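You operate a simulated robot arm through the tools that you are given. There is no shell and no other tool. Be economical: measure what you need, move in short steps, check, and stop when the job is done.

You are at the controls of a simulated robot arm. One attempt, no reset.

## Task
Join the two reels in the press block at the tape width on their labels.
Fine: set the width knob, both clamps in, then push the red press knob down.

It is judged by the outcome, as a careful person would: the job done as asked, and still so three seconds after it is handed in. It fails if anything else is knocked over, pushed out of place, dropped, spilled or broken.

## Robot
A 6-joint arm with a two-finger gripper, on a carriage that runs on a rail from [-48, 1977] to [9, -363] (x, y) and turns from -228 to 104 degrees about z. Base frame: it is fixed where the carriage stands at the start and does not move with it; the origin is on the floor, on the carriage's upright axis, x ahead of it, y to its left, z up. Lengths are in mm, angles in degrees, forces in N, time in s.
Its first joint turns from -166.0 to 166.0 degrees. Places, roughly: blue latch bar [700, 2200, 1400]; blue purge dial [500, 1800, 1000]; green clamp [700, -500, 900]; green knob [500, 400, 900]; green latch bar [700, 2000, 1400]; left reel slot of the press block [900, -400, 900]; red press knob [700, -400, 1000]; reset button [500, 200, 900]; small reel [750, 1000, 1250]; width knob [700, -600, 900]; yellow clamp [700, -300, 900]; yellow knob [500, 700, 900]; yellow latch bar [700, -700, 900]. Payload 2.54 kg.
Tool frame: the origin (TCP) lies between the finger pads and is the grasp point; the fingertips stand 23 mm ahead of it; z points along the fingers, y is the line along which they close. Largest opening 126 mm; the body of the gripper starts 82 mm behind the TCP.
Orientation is that of the tool frame in the base frame, as a unit quaternion [w, x, y, z]. With the fingers straight down and closing along the base's y, the tool's x points along the base's -x, its y along +y and its z along -z.

## Interface
- The arm moves only by the tool step_arm. Its arguments are lists of equal length, an entry for each row: "travel": the shift along the tool's x, y, z in mm, a list of three; "rot": the turn, a rotation vector about the tool's x, y, z in degrees, a list of three; "gripper": the gripper command, from -1 (shut) to 1 (fully open), values between in proportion. In form: {"travel": [[tx, ty, tz], ...], "rot": [[wx, wy, wz], ...], "gripper": [gripper, ...]}. A call has 1 to 20 rows; each row shifts and turns the commanded pose from where the row before left it, along the tool's axes as they then stand. A row lasts 0.2 s, in which the tool goes at most 50 mm and 8.6 degrees; a call with a longer step from one row to the next is refused whole, and so is a gripper value outside its range. A pose out of reach is approached as far as the arm can. The call stops where the force on the tool passes 60 N (or 10 N more than at its start, if that is more) or the arm is blocked; 0.2 s more then pass. The fingers move at their own pace and stop on an object; they squeeze with about 40 N. The grip force told is the motor's: it shows also when the fingers shut on nothing. Time passes only in rows, and 0.2 s behind the last, so rows that do not move let the fingers close. It gives the time, the measured TCP pose, the force on the tool (base axes), the opening and the grip force at its end, in the units of the frame above (readings bear some noise), with the torque about the TCP (base axes, N m) and any sound that the robot's microphone picked up.
- Cameras (640 x 400 px; columns grow to the right, rows downward): "scene" is now at [44.5, 192.4, 1559.1]; the picture's right is [-0.04, -1.00, 0.00], its down [-0.70, 0.03, -0.71] and it looks along [0.71, -0.03, -0.70] (base axes); focal length 247 px, centre (320, 200). "wrist" rides on the gripper at [82, 14, -122] in the tool frame; the picture's right is [-0.17, 0.99, 0.00], its down [-0.79, -0.13, -0.60] and it looks along [-0.59, -0.10, 0.80] (tool axes); focal length 243 px, centre (320, 200). There is no depth. A picture from a camera that has moved, and an enlarged one, comes with that camera's place and axes in the base frame and with its lens. The place of the scene camera against the robot may be out by one fixed shift of up to 25 mm in any direction.
- capture(camera): a new picture of that camera. It takes no simulated time.
- slide_trunk(by): slides the trunk up (or, below 0, down) by that many mm; the arm and the scene camera ride with it, the base frame stays. It gives what a move gives, with no picture.
- base_move(legs): drives the robot by 1 to 6 legs, each [ahead, left, turn to the left] in mm, mm and degrees, along the robot's own axes; the way and the turn of a leg run together, so that a leg with both is an arc; at most 1500 mm and 180 degrees a leg. The arm and the cameras ride along, it lands a little off, and it stops where it bumps. It keeps to its track: a leg is cut to what the track allows. It gives what a move gives.
- pan_tilt(pan, tilt): turns the head with the scene camera to pan (to the left, within 120 degrees either way) and tilt (down, from -29 to 69), counted from straight ahead of the robot. It gives what a move gives.
- close_up(camera, box): a new picture of the part [left, top, right, bottom] of that camera's present view, enlarged. It takes no simulated time.
- finish_job(): hands the job in; it is judged then, once.

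Work in short steps. Places have to be worked out from the pictures, the camera data and where the tool is seen: move nearer, look again, correct. Check each grasp and each placing, and mend what went wrong. You have 120 turns and 82 pictures in all, those below and enlarged ones among them. Open the gripper and draw the arm clear of the work before you hand the job in, unless the task says otherwise; then end with one line.

The tools are called after "Call:" as a command line: name --argument value ..., lists and objects as JSON in quotes. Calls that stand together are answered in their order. step_arm: Moves the arm, as the interface text tells. Its arguments: {"type":"object","properties":{"travel":{"type":"array","items":{"type":"array","items":{"type":"number"}}},"rot":{"type":"array","items":{"type":"array","items":{"type":"number"}}},"gripper":{"type":"array","items":{"type":"number"}}},"required":["travel","rot","gripper"]} The other tools are called the same way: slide_trunk (by) slides the trunk up or down; base_move (legs) drives the base; pan_tilt (pan, tilt) turns the head that bears the scene camera; capture (camera) takes a picture; close_up (camera, box) takes an enlarged picture of a part of a camera's view; finish_job () hands the job in.

At the start:

```text
clock: 0.0
eef_pos: [392.8, -164.3, 1315.0]
tool_rot: [0.0, 0.0, 1.0, 0.0]
wrist_force: [0.6, 0.3, 0.7]
torque: [-0.02, -0.02, -0.01]
gripper_width: 126.0
grasp_force: 0.0
trunk travel left (down, up): [-375.0, 115.0]
robot x, y, heading: [-1.2, 5.0, 0.0]
head pan, tilt: [-2.4, 44.5]
```

scene: 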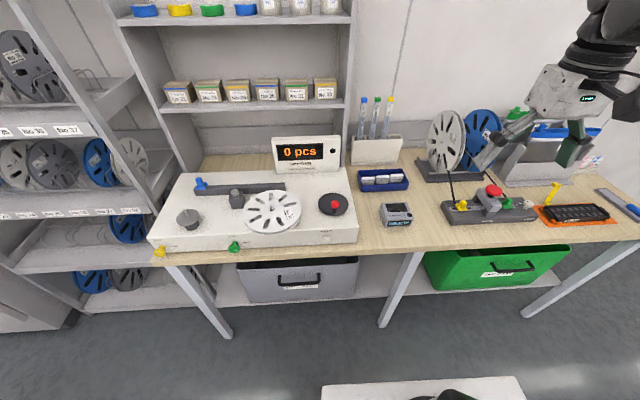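
wrist: 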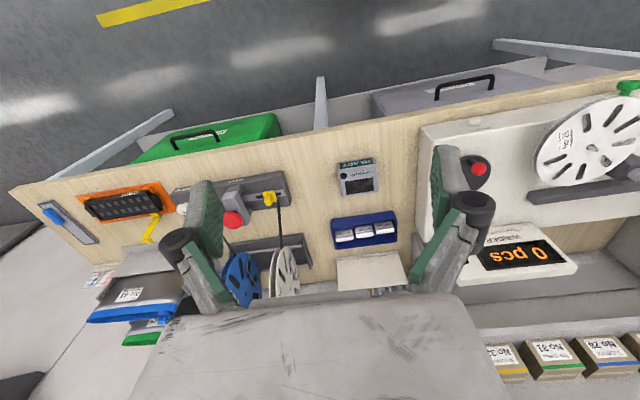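

The press block is at about y=-400, to the right. I'll drive the carriage along the rail to face it and then look.

Call:
base_move --legs '[[0, -340, 0]]'

Call:
pan_tilt --pan 0 --tilt 45

Call:
capture --camera "scene"

Call:
capture --camera "wrist"

```text
clock: 2.2
eef_pos: [402.7, -497.5, 1314.9]
tool_rot: [0.001, -0.003, 1.0, 0.0]
wrist_force: [-0.2, 0.3, 0.2]
torque: [0.0, -0.02, -0.02]
gripper_width: 126.3
grasp_force: 0.0
trunk travel left (down, up): [-375.0, 115.0]
robot x, y, heading: [8.4, -339.7, 0.1]
head pan, tilt: [-2.4, 44.5]
```

```text
clock: 2.8
eef_pos: [402.1, -496.3, 1314.3]
tool_rot: [0.0, -0.003, 1.0, 0.0]
wrist_force: [-0.3, 0.0, -0.1]
torque: [-0.01, 0.0, 0.0]
gripper_width: 125.9
grasp_force: 0.1
trunk travel left (down, up): [-375.0, 115.0]
robot x, y, heading: [8.9, -334.3, 0.2]
head pan, tilt: [0.0, 45.0]
```

```text
79 pictures are left
camera scene: at [51.2, -138.9, 1558.3], right [0.0, -1.0, 0.0], down [-0.71, 0.0, -0.71], along [0.71, 0.0, -0.71], focal length 247 px, centre (320, 200)
```

scene: 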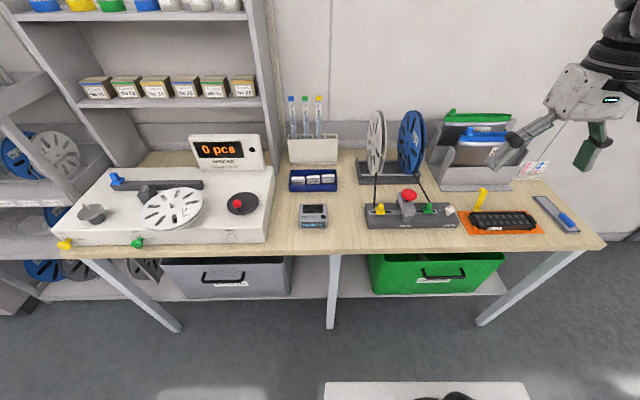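

```text
78 pictures are left
camera wrist: at [320.2, -483.2, 1436.5], right [0.16, 0.99, 0.0], down [0.79, -0.13, 0.6], along [0.59, -0.1, -0.8], focal length 243 px, centre (320, 200)
```

wrist: 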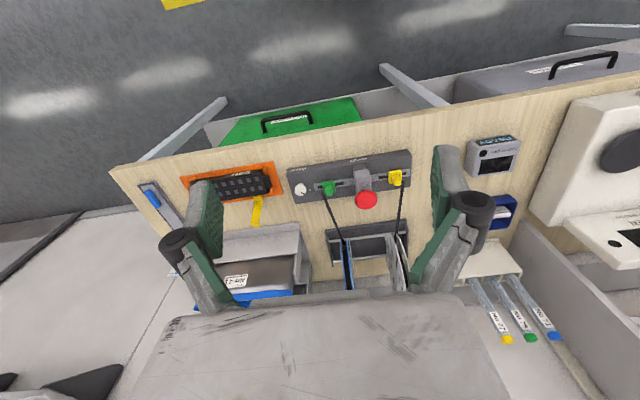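

The block lies ahead; I'll take enlargements of the press block and the reels.

Call:
close_up --camera "scene" --box '[350, 180, 478, 260]'

Call:
close_up --camera "scene" --box '[350, 100, 446, 190]'

Call:
close_up --camera "wrist" --box '[280, 140, 424, 230]'

```text
5.00 times, centred on (414, 220) of scene
camera zoom: at [51.2, -138.9, 1558.3], right [0.0, -1.0, 0.0], down [-0.71, 0.0, -0.71], along [0.71, 0.0, -0.71], focal length 1234 px, centre (-150, 100)
```

zoom: 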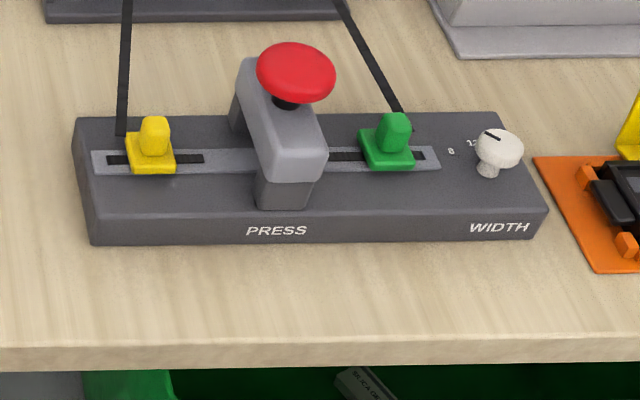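

```text
4.44 times, centred on (398, 145) of scene
camera zoom: at [51.2, -138.9, 1558.3], right [0.0, -1.0, 0.0], down [-0.71, 0.0, -0.71], along [0.71, 0.0, -0.71], focal length 1097 px, centre (-27, 444)
```

zoom: 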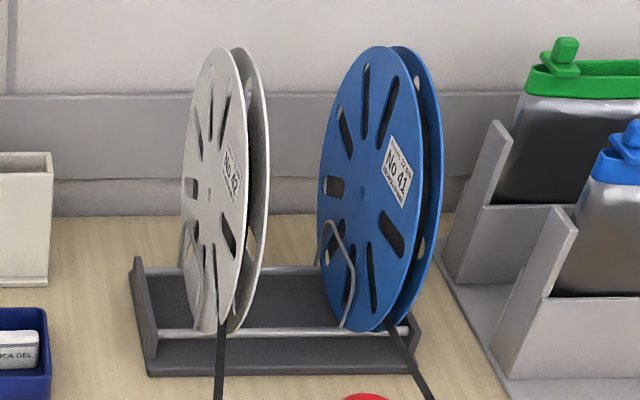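

```text
4.44 times, centred on (352, 185) of wrist
camera zoom: at [320.2, -483.2, 1436.5], right [0.16, 0.99, 0.0], down [0.79, -0.13, 0.6], along [0.59, -0.1, -0.8], focal length 1078 px, centre (178, 267)
```

zoom: 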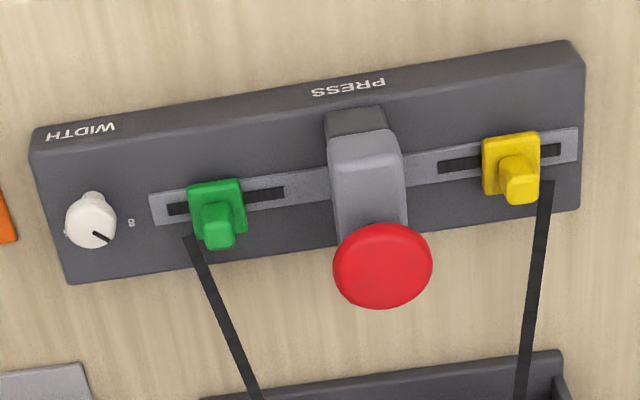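

I need the label small print, so I'll zoom in harder on each label and the knob.

Call:
close_up --camera "scene" --box '[405, 130, 413, 148]'

Call:
close_up --camera "scene" --box '[382, 130, 388, 148]'

Call:
close_up --camera "scene" --box '[436, 200, 460, 217]'

```text
16.00 times, centred on (409, 139) of scene
camera zoom: at [51.2, -138.9, 1558.3], right [0.0, -1.0, 0.0], down [-0.71, 0.0, -0.71], along [0.71, 0.0, -0.71], focal length 3950 px, centre (-1104, 1176)
```

zoom: 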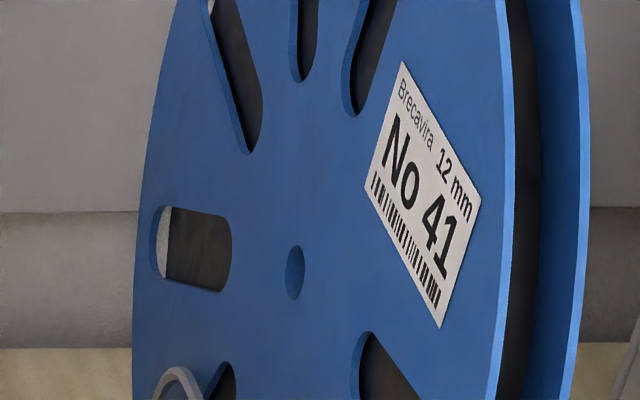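

```text
16.00 times, centred on (385, 139) of scene
camera zoom: at [51.2, -138.9, 1558.3], right [0.0, -1.0, 0.0], down [-0.71, 0.0, -0.71], along [0.71, 0.0, -0.71], focal length 3950 px, centre (-720, 1176)
```

zoom: 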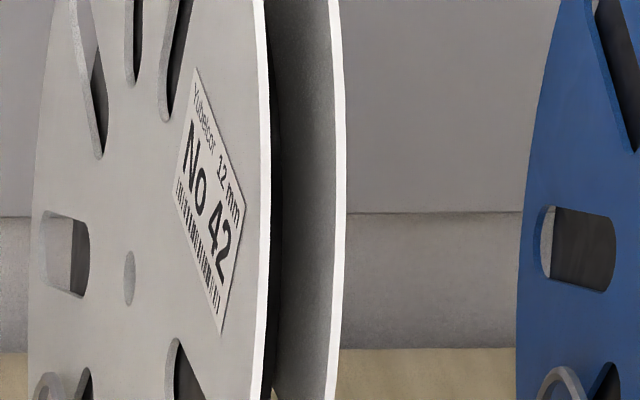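

```text
16.00 times, centred on (448, 208) of scene
camera zoom: at [51.2, -138.9, 1558.3], right [0.0, -1.0, 0.0], down [-0.71, 0.0, -0.71], along [0.71, 0.0, -0.71], focal length 3950 px, centre (-1728, 64)
```

zoom: 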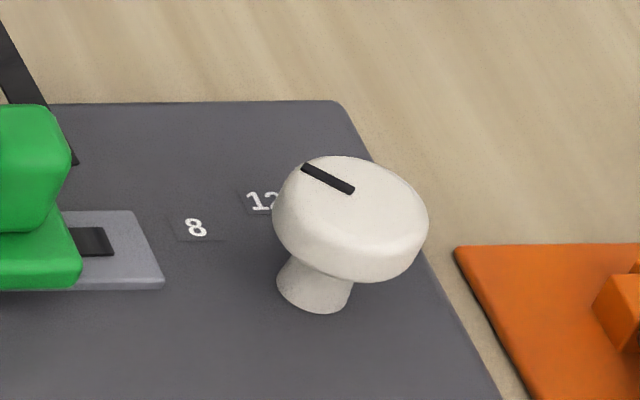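

Both labels say 12 mm. The knob's pointer has to be compared with the marks from above, so I'll bring the wrist camera closer.

Call:
step_arm --travel '[[-16, -14, 32], [-16, -14, 32], [-16, -14, 32], [-16, -14, 32], [-16, -14, 32], [-16, -14, 32], [0, 0, 0]]' --rot '[[0, 0, 0], [0, 0, 0], [0, 0, 0], [0, 0, 0], [0, 0, 0], [0, 0, 0], [0, 0, 0]]' --gripper '[1, 1, 1, 1, 1, 1, 1]'

Call:
capture --camera "wrist"

Call:
capture --camera "scene"

```text
clock: 4.4
eef_pos: [500.2, -581.1, 1121.6]
tool_rot: [0.0, -0.003, 1.0, 0.0]
wrist_force: [0.5, 0.1, 0.0]
torque: [0.04, 0.03, 0.0]
gripper_width: 125.9
grasp_force: 0.0
trunk travel left (down, up): [-375.0, 115.0]
robot x, y, heading: [4.8, -333.0, 0.5]
head pan, tilt: [0.0, 45.0]
```

```text
71 pictures are left
camera wrist: at [417.1, -567.6, 1244.0], right [0.16, 0.99, 0.0], down [0.79, -0.13, 0.6], along [0.59, -0.1, -0.8], focal length 243 px, centre (320, 200)
```

wrist: 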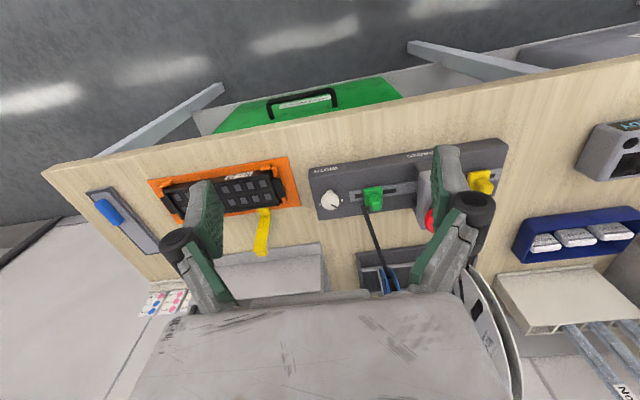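

```text
70 pictures are left
camera scene: at [51.9, -139.0, 1558.3], right [0.01, -1.0, 0.0], down [-0.71, 0.0, -0.71], along [0.71, 0.0, -0.71], focal length 247 px, centre (320, 200)
```

scene: 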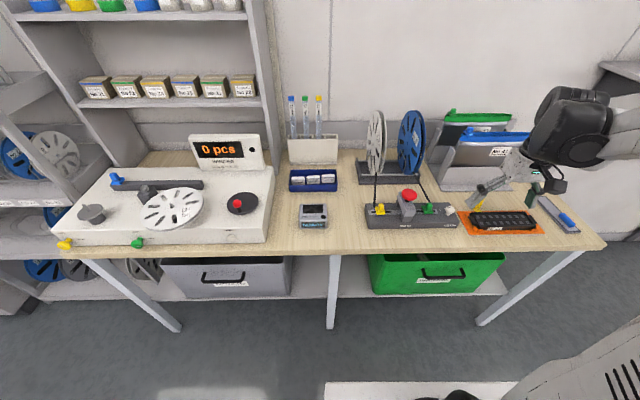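

The knob appears at about (657,-592). I'll zoom in from above.

Call:
close_up --camera "wrist" --box '[310, 180, 358, 212]'

Call:
close_up --camera "wrist" --box '[300, 150, 500, 240]'

```text
12.50 times, centred on (334, 196) of wrist
camera zoom: at [417.1, -567.6, 1244.0], right [0.16, 0.99, 0.0], down [0.79, -0.13, 0.6], along [0.59, -0.1, -0.8], focal length 3033 px, centre (145, 250)
```

zoom: 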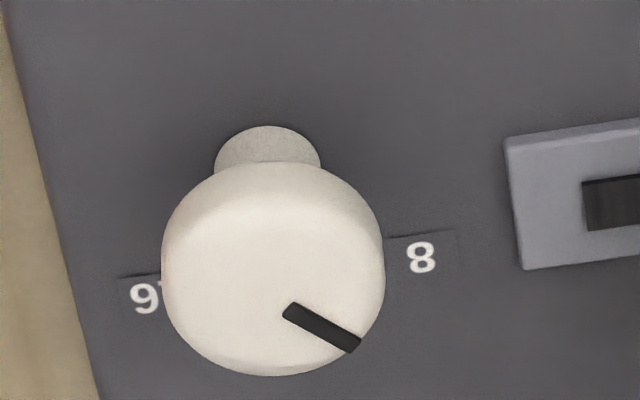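

```text
3.20 times, centred on (400, 195) of wrist
camera zoom: at [417.1, -567.6, 1244.0], right [0.16, 0.99, 0.0], down [0.79, -0.13, 0.6], along [0.59, -0.1, -0.8], focal length 776 px, centre (64, 216)
```

zoom: 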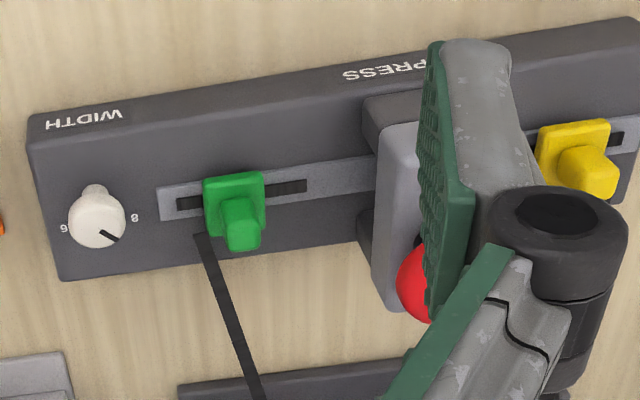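

The marks are 8 at +45°, 12 straight away from the robot (+x) and 16 at -45°. The pointer is now on 8, so the knob must turn 45° clockwise seen from above. I'll move above the knob and part-close the fingers to triangulate its height.

Call:
step_arm --travel '[[-40, 0, 0], [-40, -3, 20], [-40, -4, 20], [-36, -4, 20], [0, 0, 20], [0, 0, 0]]' --rot '[[0, 0, 0], [0, 0, 0], [0, 0, 0], [0, 0, 0], [0, 0, 0], [0, 0, 0]]' --gripper '[-0.1, -0.1, -0.1, -0.1, -0.1, -0.1]'

Call:
capture --camera "wrist"

Call:
close_up --camera "scene" --box '[380, 140, 540, 240]'

```text
clock: 5.8
eef_pos: [657.5, -589.9, 1041.5]
tool_rot: [-0.001, -0.003, 1.0, 0.0]
wrist_force: [-0.3, 0.4, -0.6]
torque: [0.0, 0.0, 0.0]
gripper_width: 56.6
grasp_force: 0.0
trunk travel left (down, up): [-375.0, 115.0]
robot x, y, heading: [8.6, -335.0, 0.2]
head pan, tilt: [0.0, 45.0]
```

```text
67 pictures are left
camera wrist: at [574.1, -577.4, 1163.6], right [0.16, 0.99, 0.0], down [0.79, -0.13, 0.6], along [0.59, -0.1, -0.8], focal length 243 px, centre (320, 200)
```

wrist: 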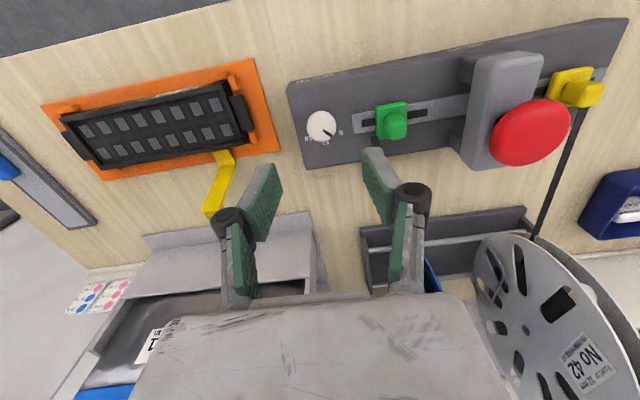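

```text
4.00 times, centred on (460, 190) of scene
camera zoom: at [50.8, -138.8, 1558.4], right [0.01, -1.0, 0.0], down [-0.71, 0.0, -0.71], along [0.71, 0.0, -0.71], focal length 987 px, centre (-240, 240)
```

zoom: 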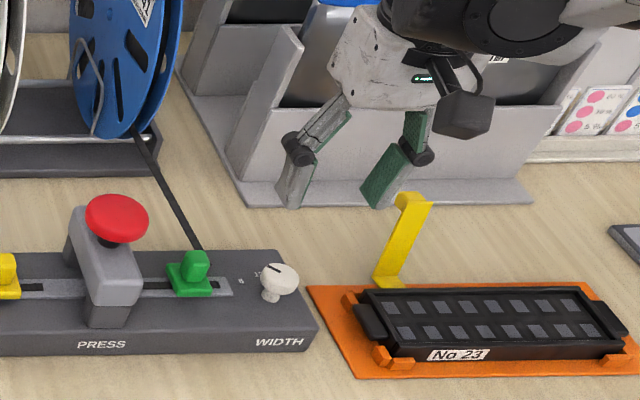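

Triangulation puts the knob top at about (659,-591,924) and the block top at about z 902. I'll descend so the fingertips straddle the knob head at z≈909.

Call:
step_arm --travel '[[-1.5, -1, 30], [0, 0, 30], [0, 0, 20], [0, 0, 10], [0, 0, 0]]' --rot '[[0, 0, 0], [0, 0, 0], [0, 0, 0], [0, 0, 0], [0, 0, 0]]' --gripper '[-0.1, -0.1, -0.1, -0.1, -0.1]'

Call:
capture --camera "wrist"

Call:
close_up --camera "scene" --box '[380, 160, 508, 240]'

```text
clock: 7.0
eef_pos: [656.3, -590.8, 952.0]
tool_rot: [0.0, -0.003, 1.0, 0.0]
wrist_force: [-0.2, 0.1, -0.3]
torque: [-0.01, 0.02, 0.01]
gripper_width: 56.7
grasp_force: 0.1
trunk travel left (down, up): [-375.0, 115.0]
robot x, y, heading: [6.7, -332.9, 0.6]
head pan, tilt: [0.0, 45.0]
```

```text
65 pictures are left
camera wrist: at [574.0, -577.6, 1074.3], right [0.16, 0.99, 0.0], down [0.79, -0.13, 0.6], along [0.59, -0.1, -0.8], focal length 243 px, centre (320, 200)
```

wrist: 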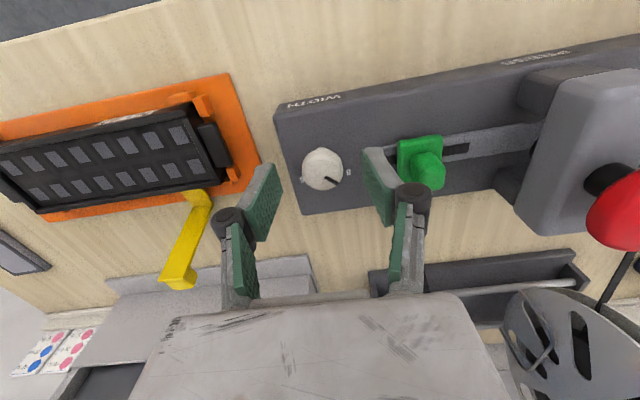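

```text
5.00 times, centred on (444, 200) of scene
camera zoom: at [51.2, -138.8, 1558.3], right [0.01, -1.0, 0.0], down [-0.71, 0.0, -0.71], along [0.71, 0.0, -0.71], focal length 1234 px, centre (-300, 200)
```

zoom: 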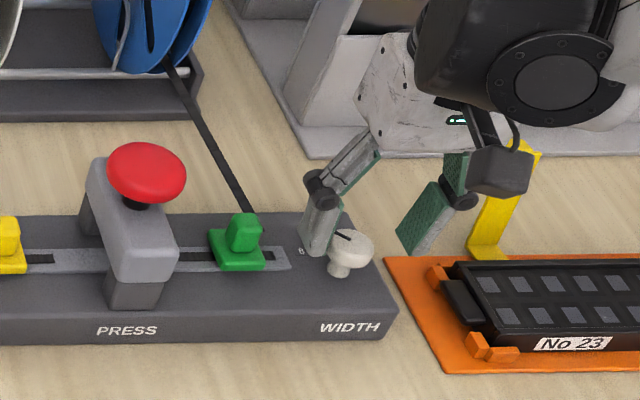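

Knob centre reconfirmed at (659,-590.6). I'll nudge +2 in x, go down 21 mm and close.

Call:
step_arm --travel '[[-2.5, 0, 10], [0, 0, 11], [0, 0, 0]]' --rot '[[0, 0, 0], [0, 0, 0], [0, 0, 0]]' --gripper '[-0.1, -0.1, -0.1]'

Call:
capture --camera "wrist"

Call:
close_up --camera "scene" --box '[420, 180, 484, 220]'

```text
clock: 7.8
eef_pos: [660.0, -589.8, 931.1]
tool_rot: [0.0, -0.002, 1.0, 0.0]
wrist_force: [-0.5, -0.7, 0.3]
torque: [-0.03, 0.04, 0.02]
gripper_width: 56.6
grasp_force: 0.1
trunk travel left (down, up): [-375.0, 115.0]
robot x, y, heading: [6.1, -335.3, 0.2]
head pan, tilt: [0.0, 45.0]
```

```text
63 pictures are left
camera wrist: at [577.2, -577.2, 1053.2], right [0.16, 0.99, 0.0], down [0.79, -0.13, 0.6], along [0.59, -0.1, -0.8], focal length 243 px, centre (320, 200)
```

wrist: 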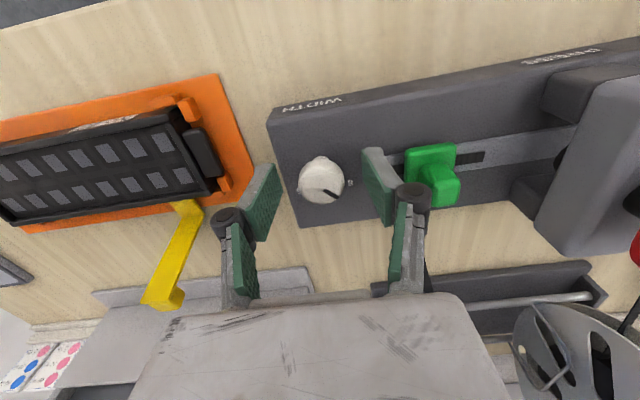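

```text
10.00 times, centred on (452, 200) of scene
camera zoom: at [51.3, -138.9, 1558.3], right [0.01, -1.0, 0.0], down [-0.71, 0.0, -0.71], along [0.71, 0.0, -0.71], focal length 2468 px, centre (-1000, 200)
```

zoom: 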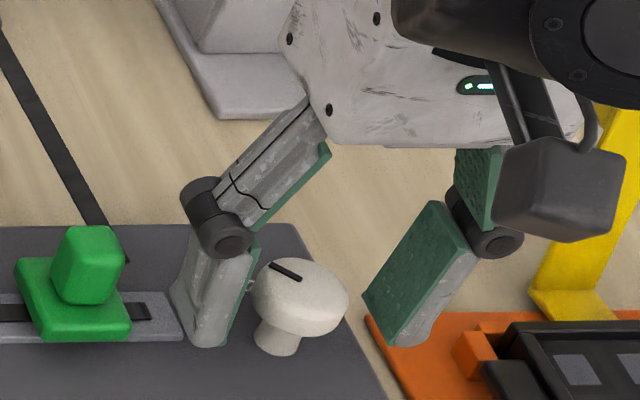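

The fingers straddle the knob with clearance. Closing now.

Call:
step_arm --travel '[[0, 0, 0], [0, 0, 0], [0, 0, 0]]' --rot '[[0, 0, 0], [0, 0, 0], [0, 0, 0]]' --gripper '[-1, -1, -1]'

Call:
close_up --camera "wrist" --box '[240, 130, 400, 230]'

```text
clock: 8.6
eef_pos: [660.2, -590.4, 931.5]
tool_rot: [0.0, -0.002, 1.0, 0.0]
wrist_force: [-3.3, 4.2, -3.5]
torque: [0.06, 0.01, 0.02]
gripper_width: 28.5
grasp_force: 45.2
trunk travel left (down, up): [-375.0, 115.0]
robot x, y, heading: [10.7, -336.4, 0.8]
head pan, tilt: [0.0, 45.0]
```

```text
4.00 times, centred on (320, 180) of wrist
camera zoom: at [577.1, -576.8, 1053.3], right [0.16, 0.99, 0.0], down [0.79, -0.13, 0.6], along [0.59, -0.1, -0.8], focal length 970 px, centre (320, 280)
```

zoom: 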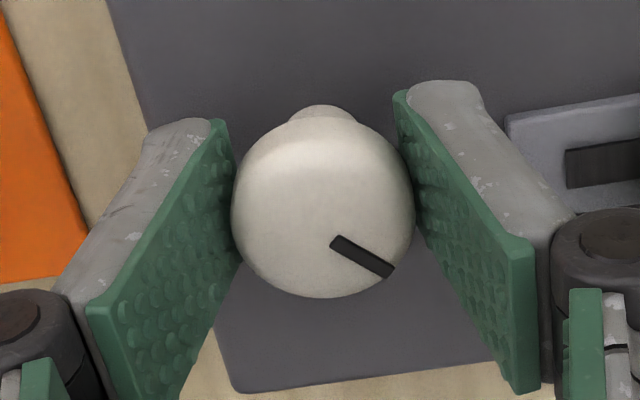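

The knob is gripped at 28.5 mm. I'll turn the tool +45° about its z (clockwise from above).

Call:
step_arm --travel '[[0, 0, 0], [0, 0, 0], [0, 0, 0], [0, 0, 0], [0, 0, 0], [0, 0, 0], [0, 0, 0]]' --rot '[[0, 0, 7.5], [0, 0, 7.5], [0, 0, 7.5], [0, 0, 7.5], [0, 0, 7.5], [0, 0, 7.5], [0, 0, 0]]' --gripper '[-1, -1, -1, -1, -1, -1, -1]'

Call:
capture --camera "wrist"

Call:
close_up --camera "scene" --box '[420, 180, 484, 220]'

```text
clock: 10.2
eef_pos: [660.7, -588.1, 930.4]
tool_rot: [0.0, 0.38, 0.925, 0.0]
wrist_force: [7.1, 24.7, -11.1]
torque: [0.67, 0.06, 0.06]
gripper_width: 28.7
grasp_force: 45.0
trunk travel left (down, up): [-375.0, 115.0]
robot x, y, heading: [8.1, -332.7, 0.2]
head pan, tilt: [0.0, 45.0]
```

```text
60 pictures are left
camera wrist: at [611.3, -520.8, 1053.3], right [0.81, 0.58, 0.0], down [0.47, -0.65, 0.6], along [0.35, -0.48, -0.8], focal length 243 px, centre (320, 200)
```

wrist: 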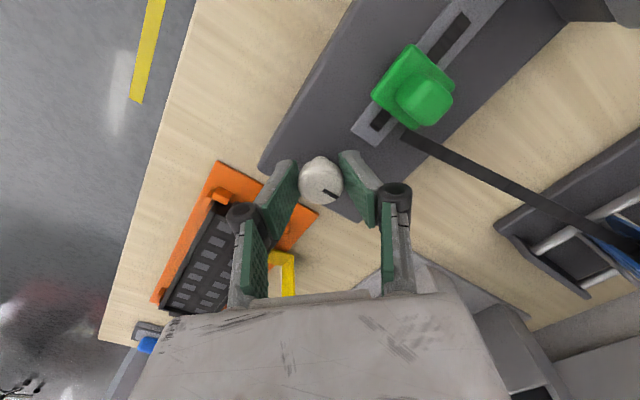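

```text
10.00 times, centred on (452, 200) of scene
camera zoom: at [52.3, -137.0, 1558.0], right [0.01, -1.0, 0.0], down [-0.71, 0.0, -0.71], along [0.71, 0.0, -0.71], focal length 2468 px, centre (-1000, 200)
```

zoom: 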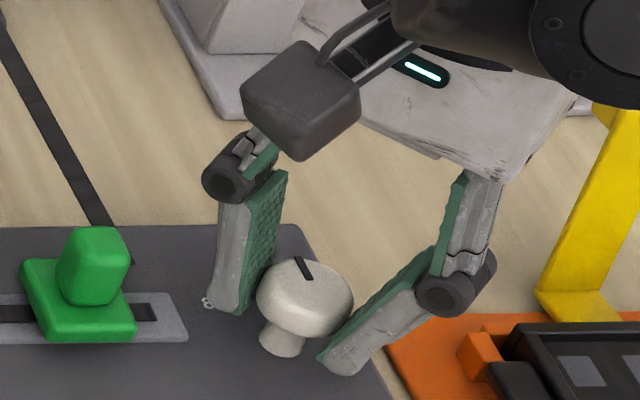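

The pointer now looks near straight ahead. I'll release, rise a little, and check it against the 12 mark.

Call:
step_arm --travel '[[0, 0, 0], [0, 0, 0], [0, 0, -30], [0, 0, -40], [0, 0, 0]]' --rot '[[0, 0, 0], [0, 0, 0], [0, 0, 0], [0, 0, 0], [0, 0, 0]]' --gripper '[-0.1, -0.1, -0.1, -0.1, -0.1]'

Call:
close_up --camera "wrist" --box '[288, 110, 352, 150]'

Call:
close_up --camera "scene" --box '[436, 198, 464, 216]'

```text
clock: 11.4
eef_pos: [657.4, -590.3, 1001.4]
tool_rot: [0.0, 0.381, 0.925, 0.0]
wrist_force: [-0.3, 0.2, 0.3]
torque: [0.01, -0.02, 0.0]
gripper_width: 56.7
grasp_force: 0.0
trunk travel left (down, up): [-375.0, 115.0]
robot x, y, heading: [9.5, -335.2, 0.3]
head pan, tilt: [0.0, 45.0]
```

```text
10.00 times, centred on (320, 130) of wrist
camera zoom: at [609.3, -523.5, 1122.9], right [0.81, 0.58, 0.0], down [0.47, -0.65, 0.6], along [0.35, -0.49, -0.8], focal length 2426 px, centre (320, 900)
```

zoom: 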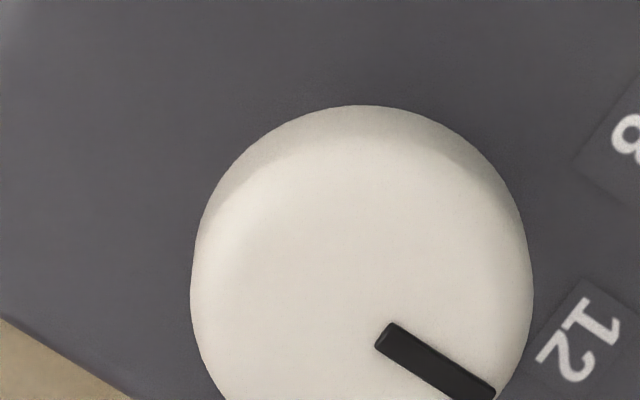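

```text
16.00 times, centred on (450, 207) of scene
camera zoom: at [50.6, -138.7, 1558.3], right [0.01, -1.0, 0.0], down [-0.71, 0.0, -0.71], along [0.71, 0.0, -0.71], focal length 3950 px, centre (-1760, 88)
```

zoom: 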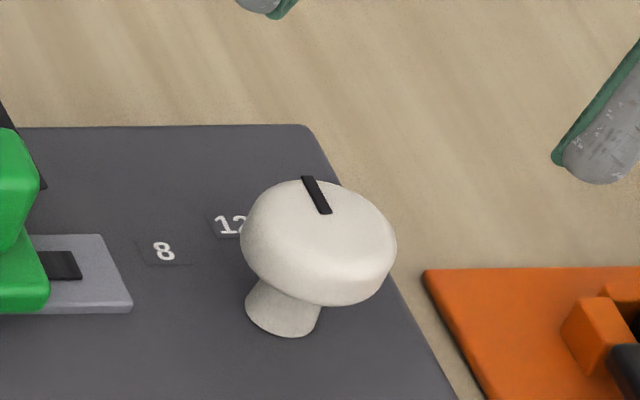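

The pointer now points at 12. Next the clamps. I'll rotate another 45° so the fingers close along x, which clears the press head, and move above the green clamp (≈667,-518).

Call:
step_arm --travel '[[0, 0, -5], [0, 0, -5], [0, 0, 0], [0, 0, 0], [0, 0, 0], [0, 0, 0], [24, 3, 0], [24, 3, 0], [24, 3, 0], [0, 0, 0]]' --rot '[[0, 0, 7.5], [0, 0, 7.5], [0, 0, 7.5], [0, 0, 7.5], [0, 0, 7.5], [0, 0, 7.5], [0, 0, 0], [0, 0, 0], [0, 0, 0], [0, 0, 0]]' --gripper '[-0.1, -0.1, -0.1, -0.1, -0.1, -0.1, -0.1, -0.1, -0.1, -0.1]'

Call:
capture --camera "wrist"

Call:
close_up --camera "scene" --box '[356, 160, 484, 240]'

```text
clock: 13.6
eef_pos: [667.3, -518.8, 1011.3]
tool_rot: [0.0, 0.705, 0.709, 0.0]
wrist_force: [-0.3, 0.8, 0.2]
torque: [-0.02, -0.01, -0.01]
gripper_width: 56.7
grasp_force: 0.0
trunk travel left (down, up): [-375.0, 115.0]
robot x, y, heading: [7.0, -333.9, 0.4]
head pan, tilt: [0.0, 45.0]
```

```text
56 pictures are left
camera wrist: at [680.8, -436.8, 1133.4], right [0.99, -0.16, 0.0], down [-0.13, -0.79, 0.6], along [-0.1, -0.59, -0.8], focal length 243 px, centre (320, 200)
```

wrist: 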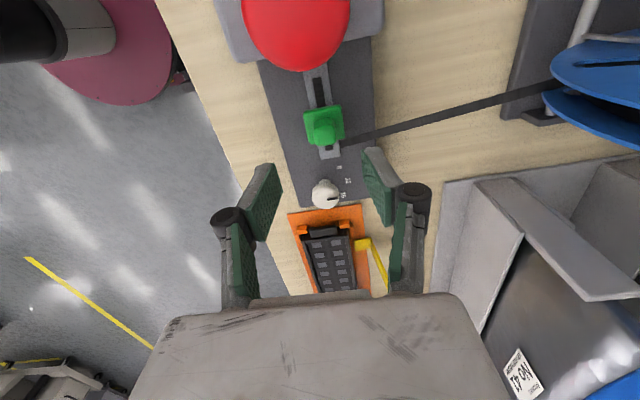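

```text
5.00 times, centred on (420, 200) of scene
camera zoom: at [51.2, -138.6, 1558.3], right [0.01, -1.0, 0.0], down [-0.71, 0.0, -0.71], along [0.71, 0.0, -0.71], focal length 1234 px, centre (-180, 200)
```

zoom: 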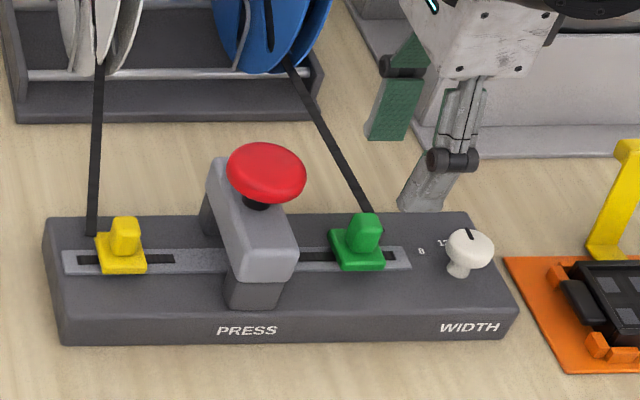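

The green clamp is between the finger lines at about (670,-516). I'll descend halfway and look again.

Call:
step_arm --travel '[[3, 3, 25], [0, 0, 25], [0, 0, 0]]' --rot '[[0, 0, 0], [0, 0, 0], [0, 0, 0]]' --gripper '[-0.1, -0.1, -0.1]'

Call:
close_up --camera "wrist" --box '[200, 80, 440, 230]'

Call:
close_up --camera "scene" --box '[388, 180, 468, 230]'

```text
clock: 14.4
eef_pos: [671.3, -515.3, 963.1]
tool_rot: [0.0, 0.705, 0.709, 0.001]
wrist_force: [-0.5, -0.9, -0.4]
torque: [0.0, 0.06, 0.01]
gripper_width: 56.6
grasp_force: 0.0
trunk travel left (down, up): [-375.0, 115.0]
robot x, y, heading: [9.8, -335.1, 0.2]
head pan, tilt: [0.0, 45.0]
```

```text
2.67 times, centred on (320, 155) of wrist
camera zoom: at [684.4, -433.3, 1084.7], right [0.99, -0.16, 0.0], down [-0.13, -0.79, 0.6], along [-0.1, -0.59, -0.8], focal length 647 px, centre (320, 320)
```

zoom: 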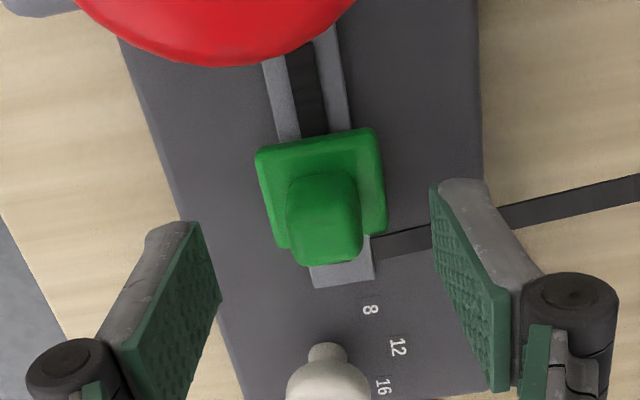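

```text
8.00 times, centred on (428, 205) of scene
camera zoom: at [51.4, -138.9, 1558.3], right [0.01, -1.0, 0.0], down [-0.71, 0.0, -0.71], along [0.71, 0.0, -0.71], focal length 1975 px, centre (-544, 160)
```

zoom: 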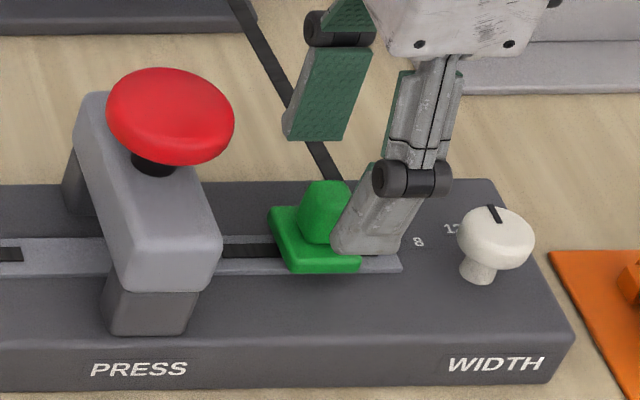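

The green clamp's knob is at about (671,-519), 18 mm wide, top z≈930. I'll narrow the fingers, descend to tip z≈917 and close.

Call:
step_arm --travel '[[-3.5, 0, 0], [0, 0, 12], [0, 0, 11], [0, 0, 0], [0, 0, 0], [0, 0, 0]]' --rot '[[0, 0, 0], [0, 0, 0], [0, 0, 0], [0, 0, 0], [0, 0, 0], [0, 0, 0]]' --gripper '[-0.35, -0.35, -0.35, -1, -1, -1]'

Call:
close_up --camera "wrist" --box '[200, 80, 440, 230]'

Call:
close_up --camera "scene" --box '[388, 180, 468, 230]'

```text
clock: 15.8
eef_pos: [672.6, -519.9, 938.0]
tool_rot: [0.0, 0.705, 0.709, 0.0]
wrist_force: [3.3, 0.4, -6.5]
torque: [-0.15, -0.11, 0.6]
gripper_width: 20.2
grasp_force: 45.0
trunk travel left (down, up): [-375.0, 115.0]
robot x, y, heading: [11.2, -333.2, 0.3]
head pan, tilt: [0.0, 45.0]
```

```text
2.67 times, centred on (320, 155) of wrist
camera zoom: at [685.4, -436.9, 1060.2], right [0.99, -0.16, 0.0], down [-0.13, -0.79, 0.6], along [-0.1, -0.59, -0.8], focal length 647 px, centre (320, 320)
```

zoom: 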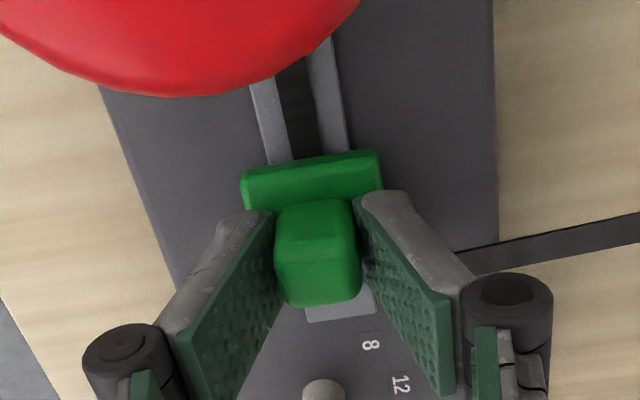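

```text
8.00 times, centred on (428, 205) of scene
camera zoom: at [51.8, -138.9, 1558.2], right [0.01, -1.0, 0.0], down [-0.71, 0.0, -0.71], along [0.71, 0.0, -0.71], focal length 1975 px, centre (-544, 160)
```

zoom: 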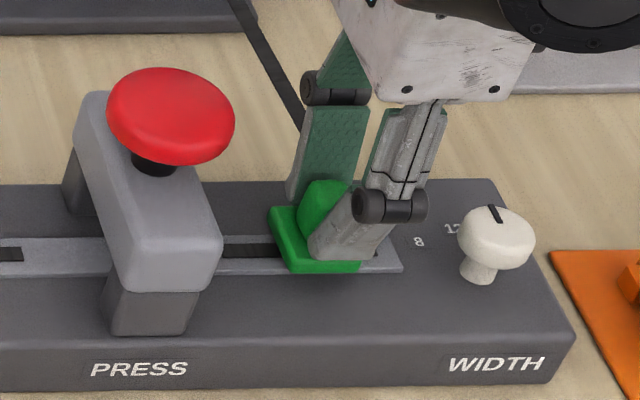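

The grip is good. I'll slide the green clamp inwards (+y) in small rows, which will stop if blocked.

Call:
step_arm --travel '[[4, 0, 0], [4, 0, 0], [4, 0, 0], [4, 0, 0], [0, 0, 0]]' --rot '[[0, 0, 0], [0, 0, 0], [0, 0, 0], [0, 0, 0], [0, 0, 0]]' --gripper '[-1, -1, -1, -1, -1]'

Call:
close_up --camera "scene" --box '[388, 180, 468, 230]'

```text
clock: 17.0
eef_pos: [672.0, -503.5, 938.2]
tool_rot: [0.0, 0.705, 0.709, -0.001]
wrist_force: [16.9, -0.3, 5.0]
torque: [-0.01, -0.33, 0.6]
gripper_width: 20.7
grasp_force: 45.5
trunk travel left (down, up): [-375.0, 115.0]
robot x, y, heading: [10.5, -331.3, 0.2]
head pan, tilt: [0.0, 45.0]
```

```text
8.00 times, centred on (428, 205) of scene
camera zoom: at [52.2, -138.7, 1558.3], right [0.01, -1.0, 0.0], down [-0.71, 0.0, -0.71], along [0.71, 0.0, -0.71], focal length 1975 px, centre (-544, 160)
```

zoom: 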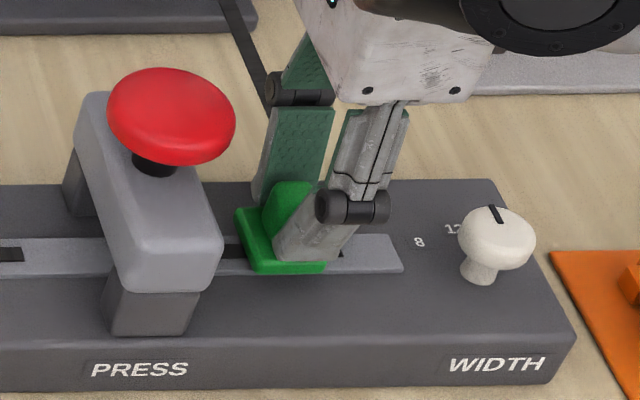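

The clamp slides freely. I'll continue to its stop.

Call:
step_arm --travel '[[3, 0, 0], [3, 0, 0], [3, 0, 0], [3, 0, 0], [0, 0, 0]]' --rot '[[0, 0, 0], [0, 0, 0], [0, 0, 0], [0, 0, 0], [0, 0, 0]]' --gripper '[-1, -1, -1, -1, -1]'

Call:
close_up --camera "scene" --box '[388, 180, 468, 230]'

Call:
close_up --camera "wrist" --box '[200, 80, 440, 230]'

```text
clock: 18.2
eef_pos: [670.6, -491.3, 937.9]
tool_rot: [0.0, 0.706, 0.709, 0.0]
wrist_force: [23.7, 0.0, 12.9]
torque: [0.01, -0.44, 0.55]
gripper_width: 20.6
grasp_force: 45.0
trunk travel left (down, up): [-375.0, 115.0]
robot x, y, heading: [10.2, -334.8, 0.3]
head pan, tilt: [0.0, 45.0]
```

```text
8.00 times, centred on (428, 205) of scene
camera zoom: at [52.0, -138.6, 1558.3], right [0.01, -1.0, 0.0], down [-0.71, 0.0, -0.71], along [0.71, 0.0, -0.71], focal length 1975 px, centre (-544, 160)
```

zoom: 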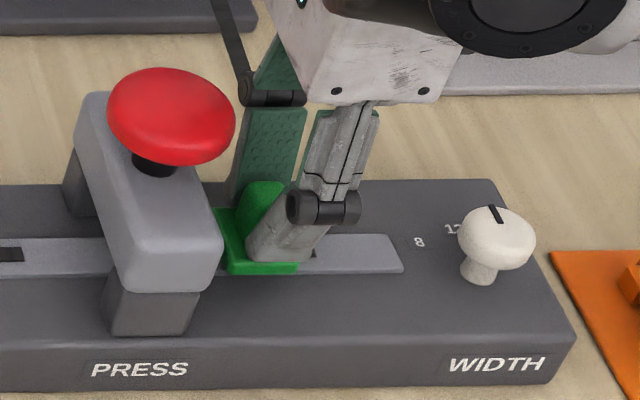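

```text
2.67 times, centred on (320, 155) of wrist
camera zoom: at [684.6, -409.0, 1060.2], right [0.99, -0.16, 0.0], down [-0.13, -0.79, 0.6], along [-0.1, -0.59, -0.8], focal length 647 px, centre (320, 320)
```

zoom: 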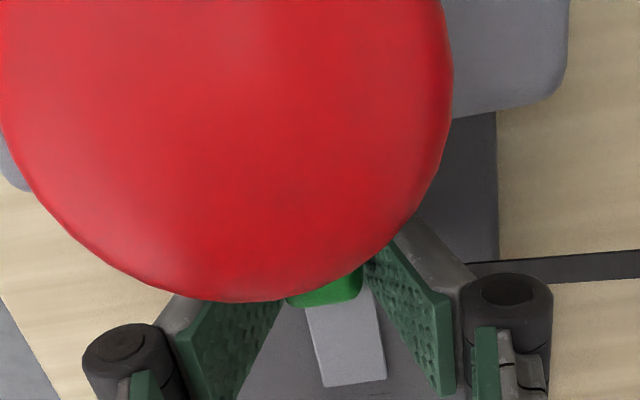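

There is no y resistance yet, only some x side load. I'll keep going inward and trim x by about 1.5 mm.

Call:
step_arm --travel '[[2, 0.8, 0], [2, 0.7, 0], [2, 0, 0], [2, 0, 0], [0, 0, 0]]' --rot '[[0, 0, 0], [0, 0, 0], [0, 0, 0], [0, 0, 0], [0, 0, 0]]' --gripper '[-1, -1, -1, -1, -1]'

Call:
close_up --camera "scene" --box '[388, 180, 468, 230]'

```text
clock: 19.4
eef_pos: [672.4, -484.4, 939.8]
tool_rot: [0.0, 0.705, 0.709, -0.001]
wrist_force: [-11.0, -0.8, -21.6]
torque: [-0.32, 0.18, 0.63]
gripper_width: 20.5
grasp_force: 44.9
trunk travel left (down, up): [-375.0, 115.0]
robot x, y, heading: [6.0, -334.3, 0.3]
head pan, tilt: [0.0, 45.0]
```

```text
8.00 times, centred on (428, 205) of scene
camera zoom: at [51.7, -139.1, 1558.1], right [0.0, -1.0, 0.0], down [-0.71, 0.0, -0.71], along [0.71, 0.0, -0.71], focal length 1975 px, centre (-544, 160)
```

zoom: 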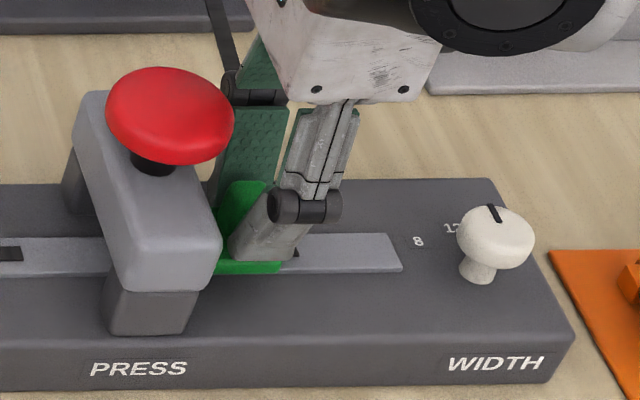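

Still sliding freely. I'll continue in 2 mm rows, watching for the stop.

Call:
step_arm --travel '[[2, 0, 0], [2, 0, 0], [2, 0, 0], [0, 0, 0]]' --rot '[[0, 0, 0], [0, 0, 0], [0, 0, 0], [0, 0, 0]]' --gripper '[-1, -1, -1, -1]'

Call:
close_up --camera "scene" --box '[388, 180, 468, 230]'

```text
clock: 20.4
eef_pos: [672.5, -476.9, 937.2]
tool_rot: [-0.001, 0.706, 0.709, -0.001]
wrist_force: [-25.6, -0.7, -35.7]
torque: [-0.19, 0.43, 0.56]
gripper_width: 20.7
grasp_force: 45.0
trunk travel left (down, up): [-375.0, 115.0]
robot x, y, heading: [8.9, -335.7, 0.4]
head pan, tilt: [0.0, 45.0]
```

```text
8.00 times, centred on (428, 205) of scene
camera zoom: at [51.4, -139.4, 1558.2], right [0.0, -1.0, 0.0], down [-0.71, 0.0, -0.71], along [0.71, 0.0, -0.71], focal length 1975 px, centre (-544, 160)
```

zoom: 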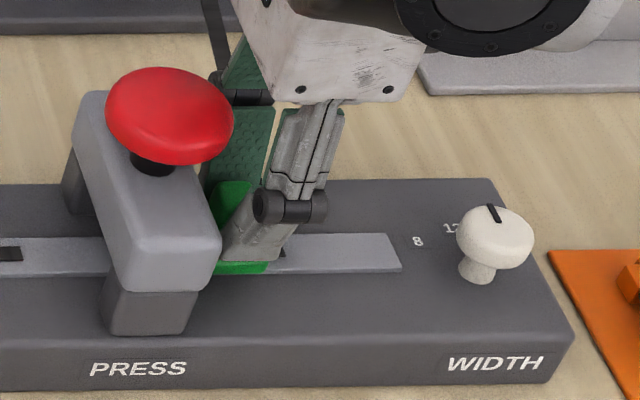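

The dark strip is the tape end travelling with the clamp, and its inner end is now near the press centre (y≈-435). The stop should be close. I'll relax the x/z preload and nudge on.

Call:
step_arm --travel '[[0, -1, 1], [2, 0, 0], [2, 0, 0], [2, 0, 0], [0, 0, 0]]' --rot '[[0, 0, 0], [0, 0, 0], [0, 0, 0], [0, 0, 0], [0, 0, 0]]' --gripper '[-1, -1, -1, -1, -1]'

Call:
close_up --camera "scene" --box '[356, 180, 468, 250]'

```text
clock: 21.6
eef_pos: [671.0, -473.5, 938.3]
tool_rot: [0.001, 0.705, 0.709, 0.001]
wrist_force: [-10.8, -14.1, 1.9]
torque: [-0.23, 0.21, 0.58]
gripper_width: 20.6
grasp_force: 44.7
trunk travel left (down, up): [-375.0, 115.0]
robot x, y, heading: [9.0, -332.3, 0.1]
head pan, tilt: [0.0, 45.0]
```

```text
5.71 times, centred on (412, 215) of scene
camera zoom: at [50.3, -140.1, 1558.6], right [0.0, -1.0, 0.0], down [-0.71, 0.0, -0.71], along [0.71, 0.0, -0.71], focal length 1410 px, centre (-206, 114)
```

zoom: 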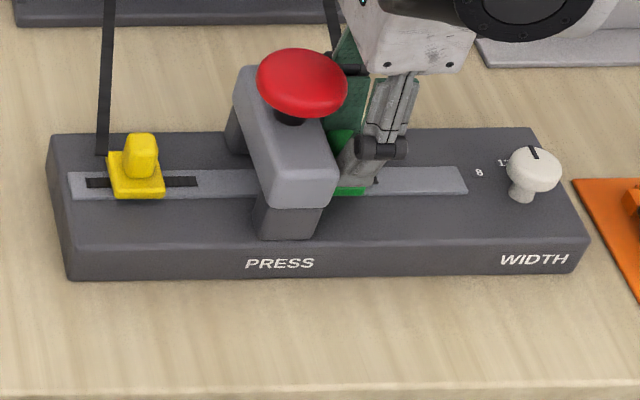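

Resistance in y has appeared (-14 N). One more small push to confirm the stop.

Call:
step_arm --travel '[[2, 0, 0], [1.5, 0, 0], [0, 0, 0]]' --rot '[[0, 0, 0], [0, 0, 0], [0, 0, 0]]' --gripper '[-1, -1, -1]'

```text
clock: 22.4
eef_pos: [671.3, -472.0, 937.9]
tool_rot: [0.001, 0.706, 0.708, 0.001]
wrist_force: [10.5, -37.6, 13.5]
torque: [-0.8, -0.18, 0.76]
gripper_width: 20.9
grasp_force: 44.8
trunk travel left (down, up): [-375.0, 115.0]
robot x, y, heading: [9.3, -334.5, 0.2]
head pan, tilt: [0.0, 45.0]
```

The green clamp is at its stop (y≈-473). I'll relax, open, back out slightly, rise, and go over to the yellow clamp above the red knob.

Call:
step_arm --travel '[[-3, 0, 0], [0, 0, 0], [0, 0, 0], [-6, 0, 0], [0, 0, -30], [0, 0, -45], [0, 0, -45], [0, 0, 0]]' --rot '[[0, 0, 0], [0, 0, 0], [0, 0, 0], [0, 0, 0], [0, 0, 0], [0, 0, 0], [0, 0, 0], [0, 0, 0]]' --gripper '[-1, -0.35, -0.35, -0.35, -0.35, -0.35, -0.35, -0.35]'

Call:
close_up --camera "scene" --box '[356, 180, 468, 250]'

```text
clock: 24.2
eef_pos: [670.7, -478.8, 1057.3]
tool_rot: [0.0, 0.705, 0.709, 0.0]
wrist_force: [0.3, 0.9, -1.0]
torque: [0.05, -0.03, 0.02]
gripper_width: 40.9
grasp_force: 0.1
trunk travel left (down, up): [-375.0, 115.0]
robot x, y, heading: [9.0, -338.1, 0.6]
head pan, tilt: [0.0, 45.0]
```

```text
5.71 times, centred on (412, 215) of scene
camera zoom: at [50.7, -138.8, 1558.3], right [0.01, -1.0, 0.0], down [-0.71, 0.0, -0.71], along [0.71, 0.0, -0.71], focal length 1410 px, centre (-206, 114)
```

zoom: 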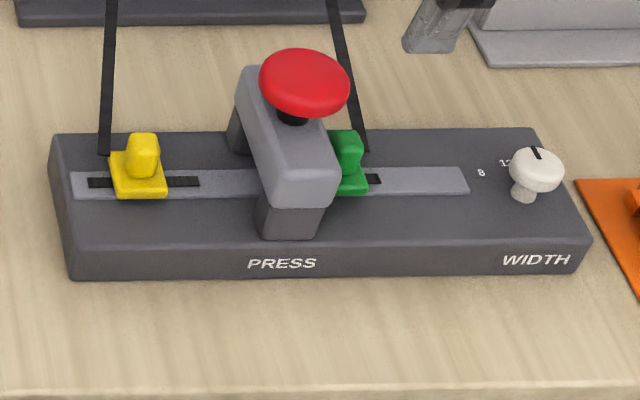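

The green clamp is in and the tape is fine. Now over to yellow.

Call:
step_arm --travel '[[42, 0, -5], [42, 0, 0], [41, 0, 0], [0, 0, 30], [0, 0, 30], [0, 0, 0]]' --rot '[[0, 0, 0], [0, 0, 0], [0, 0, 0], [0, 0, 0], [0, 0, 0], [0, 0, 0]]' --gripper '[-0.35, -0.35, -0.35, -0.35, -0.35, -0.35]'

Call:
close_up --camera "wrist" --box '[200, 80, 440, 230]'

Call:
close_up --camera "scene" --box '[356, 180, 468, 250]'

```text
clock: 25.6
eef_pos: [670.5, -353.0, 1000.4]
tool_rot: [0.0, 0.705, 0.709, 0.001]
wrist_force: [-0.4, -0.2, -0.5]
torque: [-0.01, -0.02, 0.0]
gripper_width: 41.0
grasp_force: 0.0
trunk travel left (down, up): [-375.0, 115.0]
robot x, y, heading: [5.9, -335.8, 0.5]
head pan, tilt: [0.0, 45.0]
```

```text
2.67 times, centred on (320, 155) of wrist
camera zoom: at [682.9, -270.7, 1123.5], right [0.99, -0.16, 0.0], down [-0.13, -0.79, 0.6], along [-0.1, -0.59, -0.8], focal length 647 px, centre (320, 320)
```

zoom: 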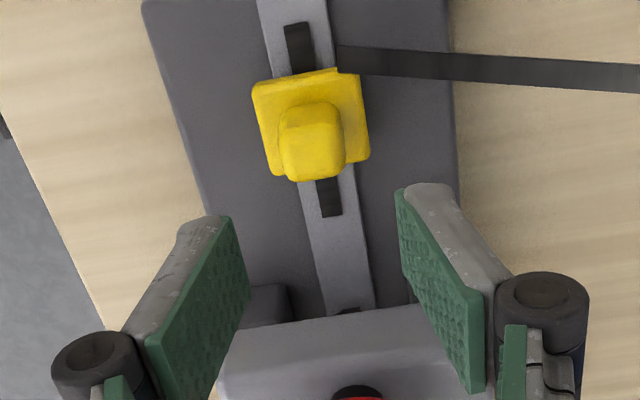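

```text
5.71 times, centred on (412, 215) of scene
camera zoom: at [51.5, -138.8, 1558.3], right [0.01, -1.0, 0.0], down [-0.71, 0.0, -0.71], along [0.71, 0.0, -0.71], focal length 1410 px, centre (-206, 114)
```

zoom: 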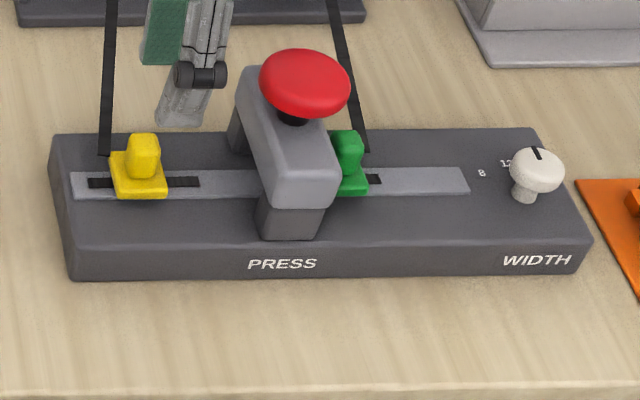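

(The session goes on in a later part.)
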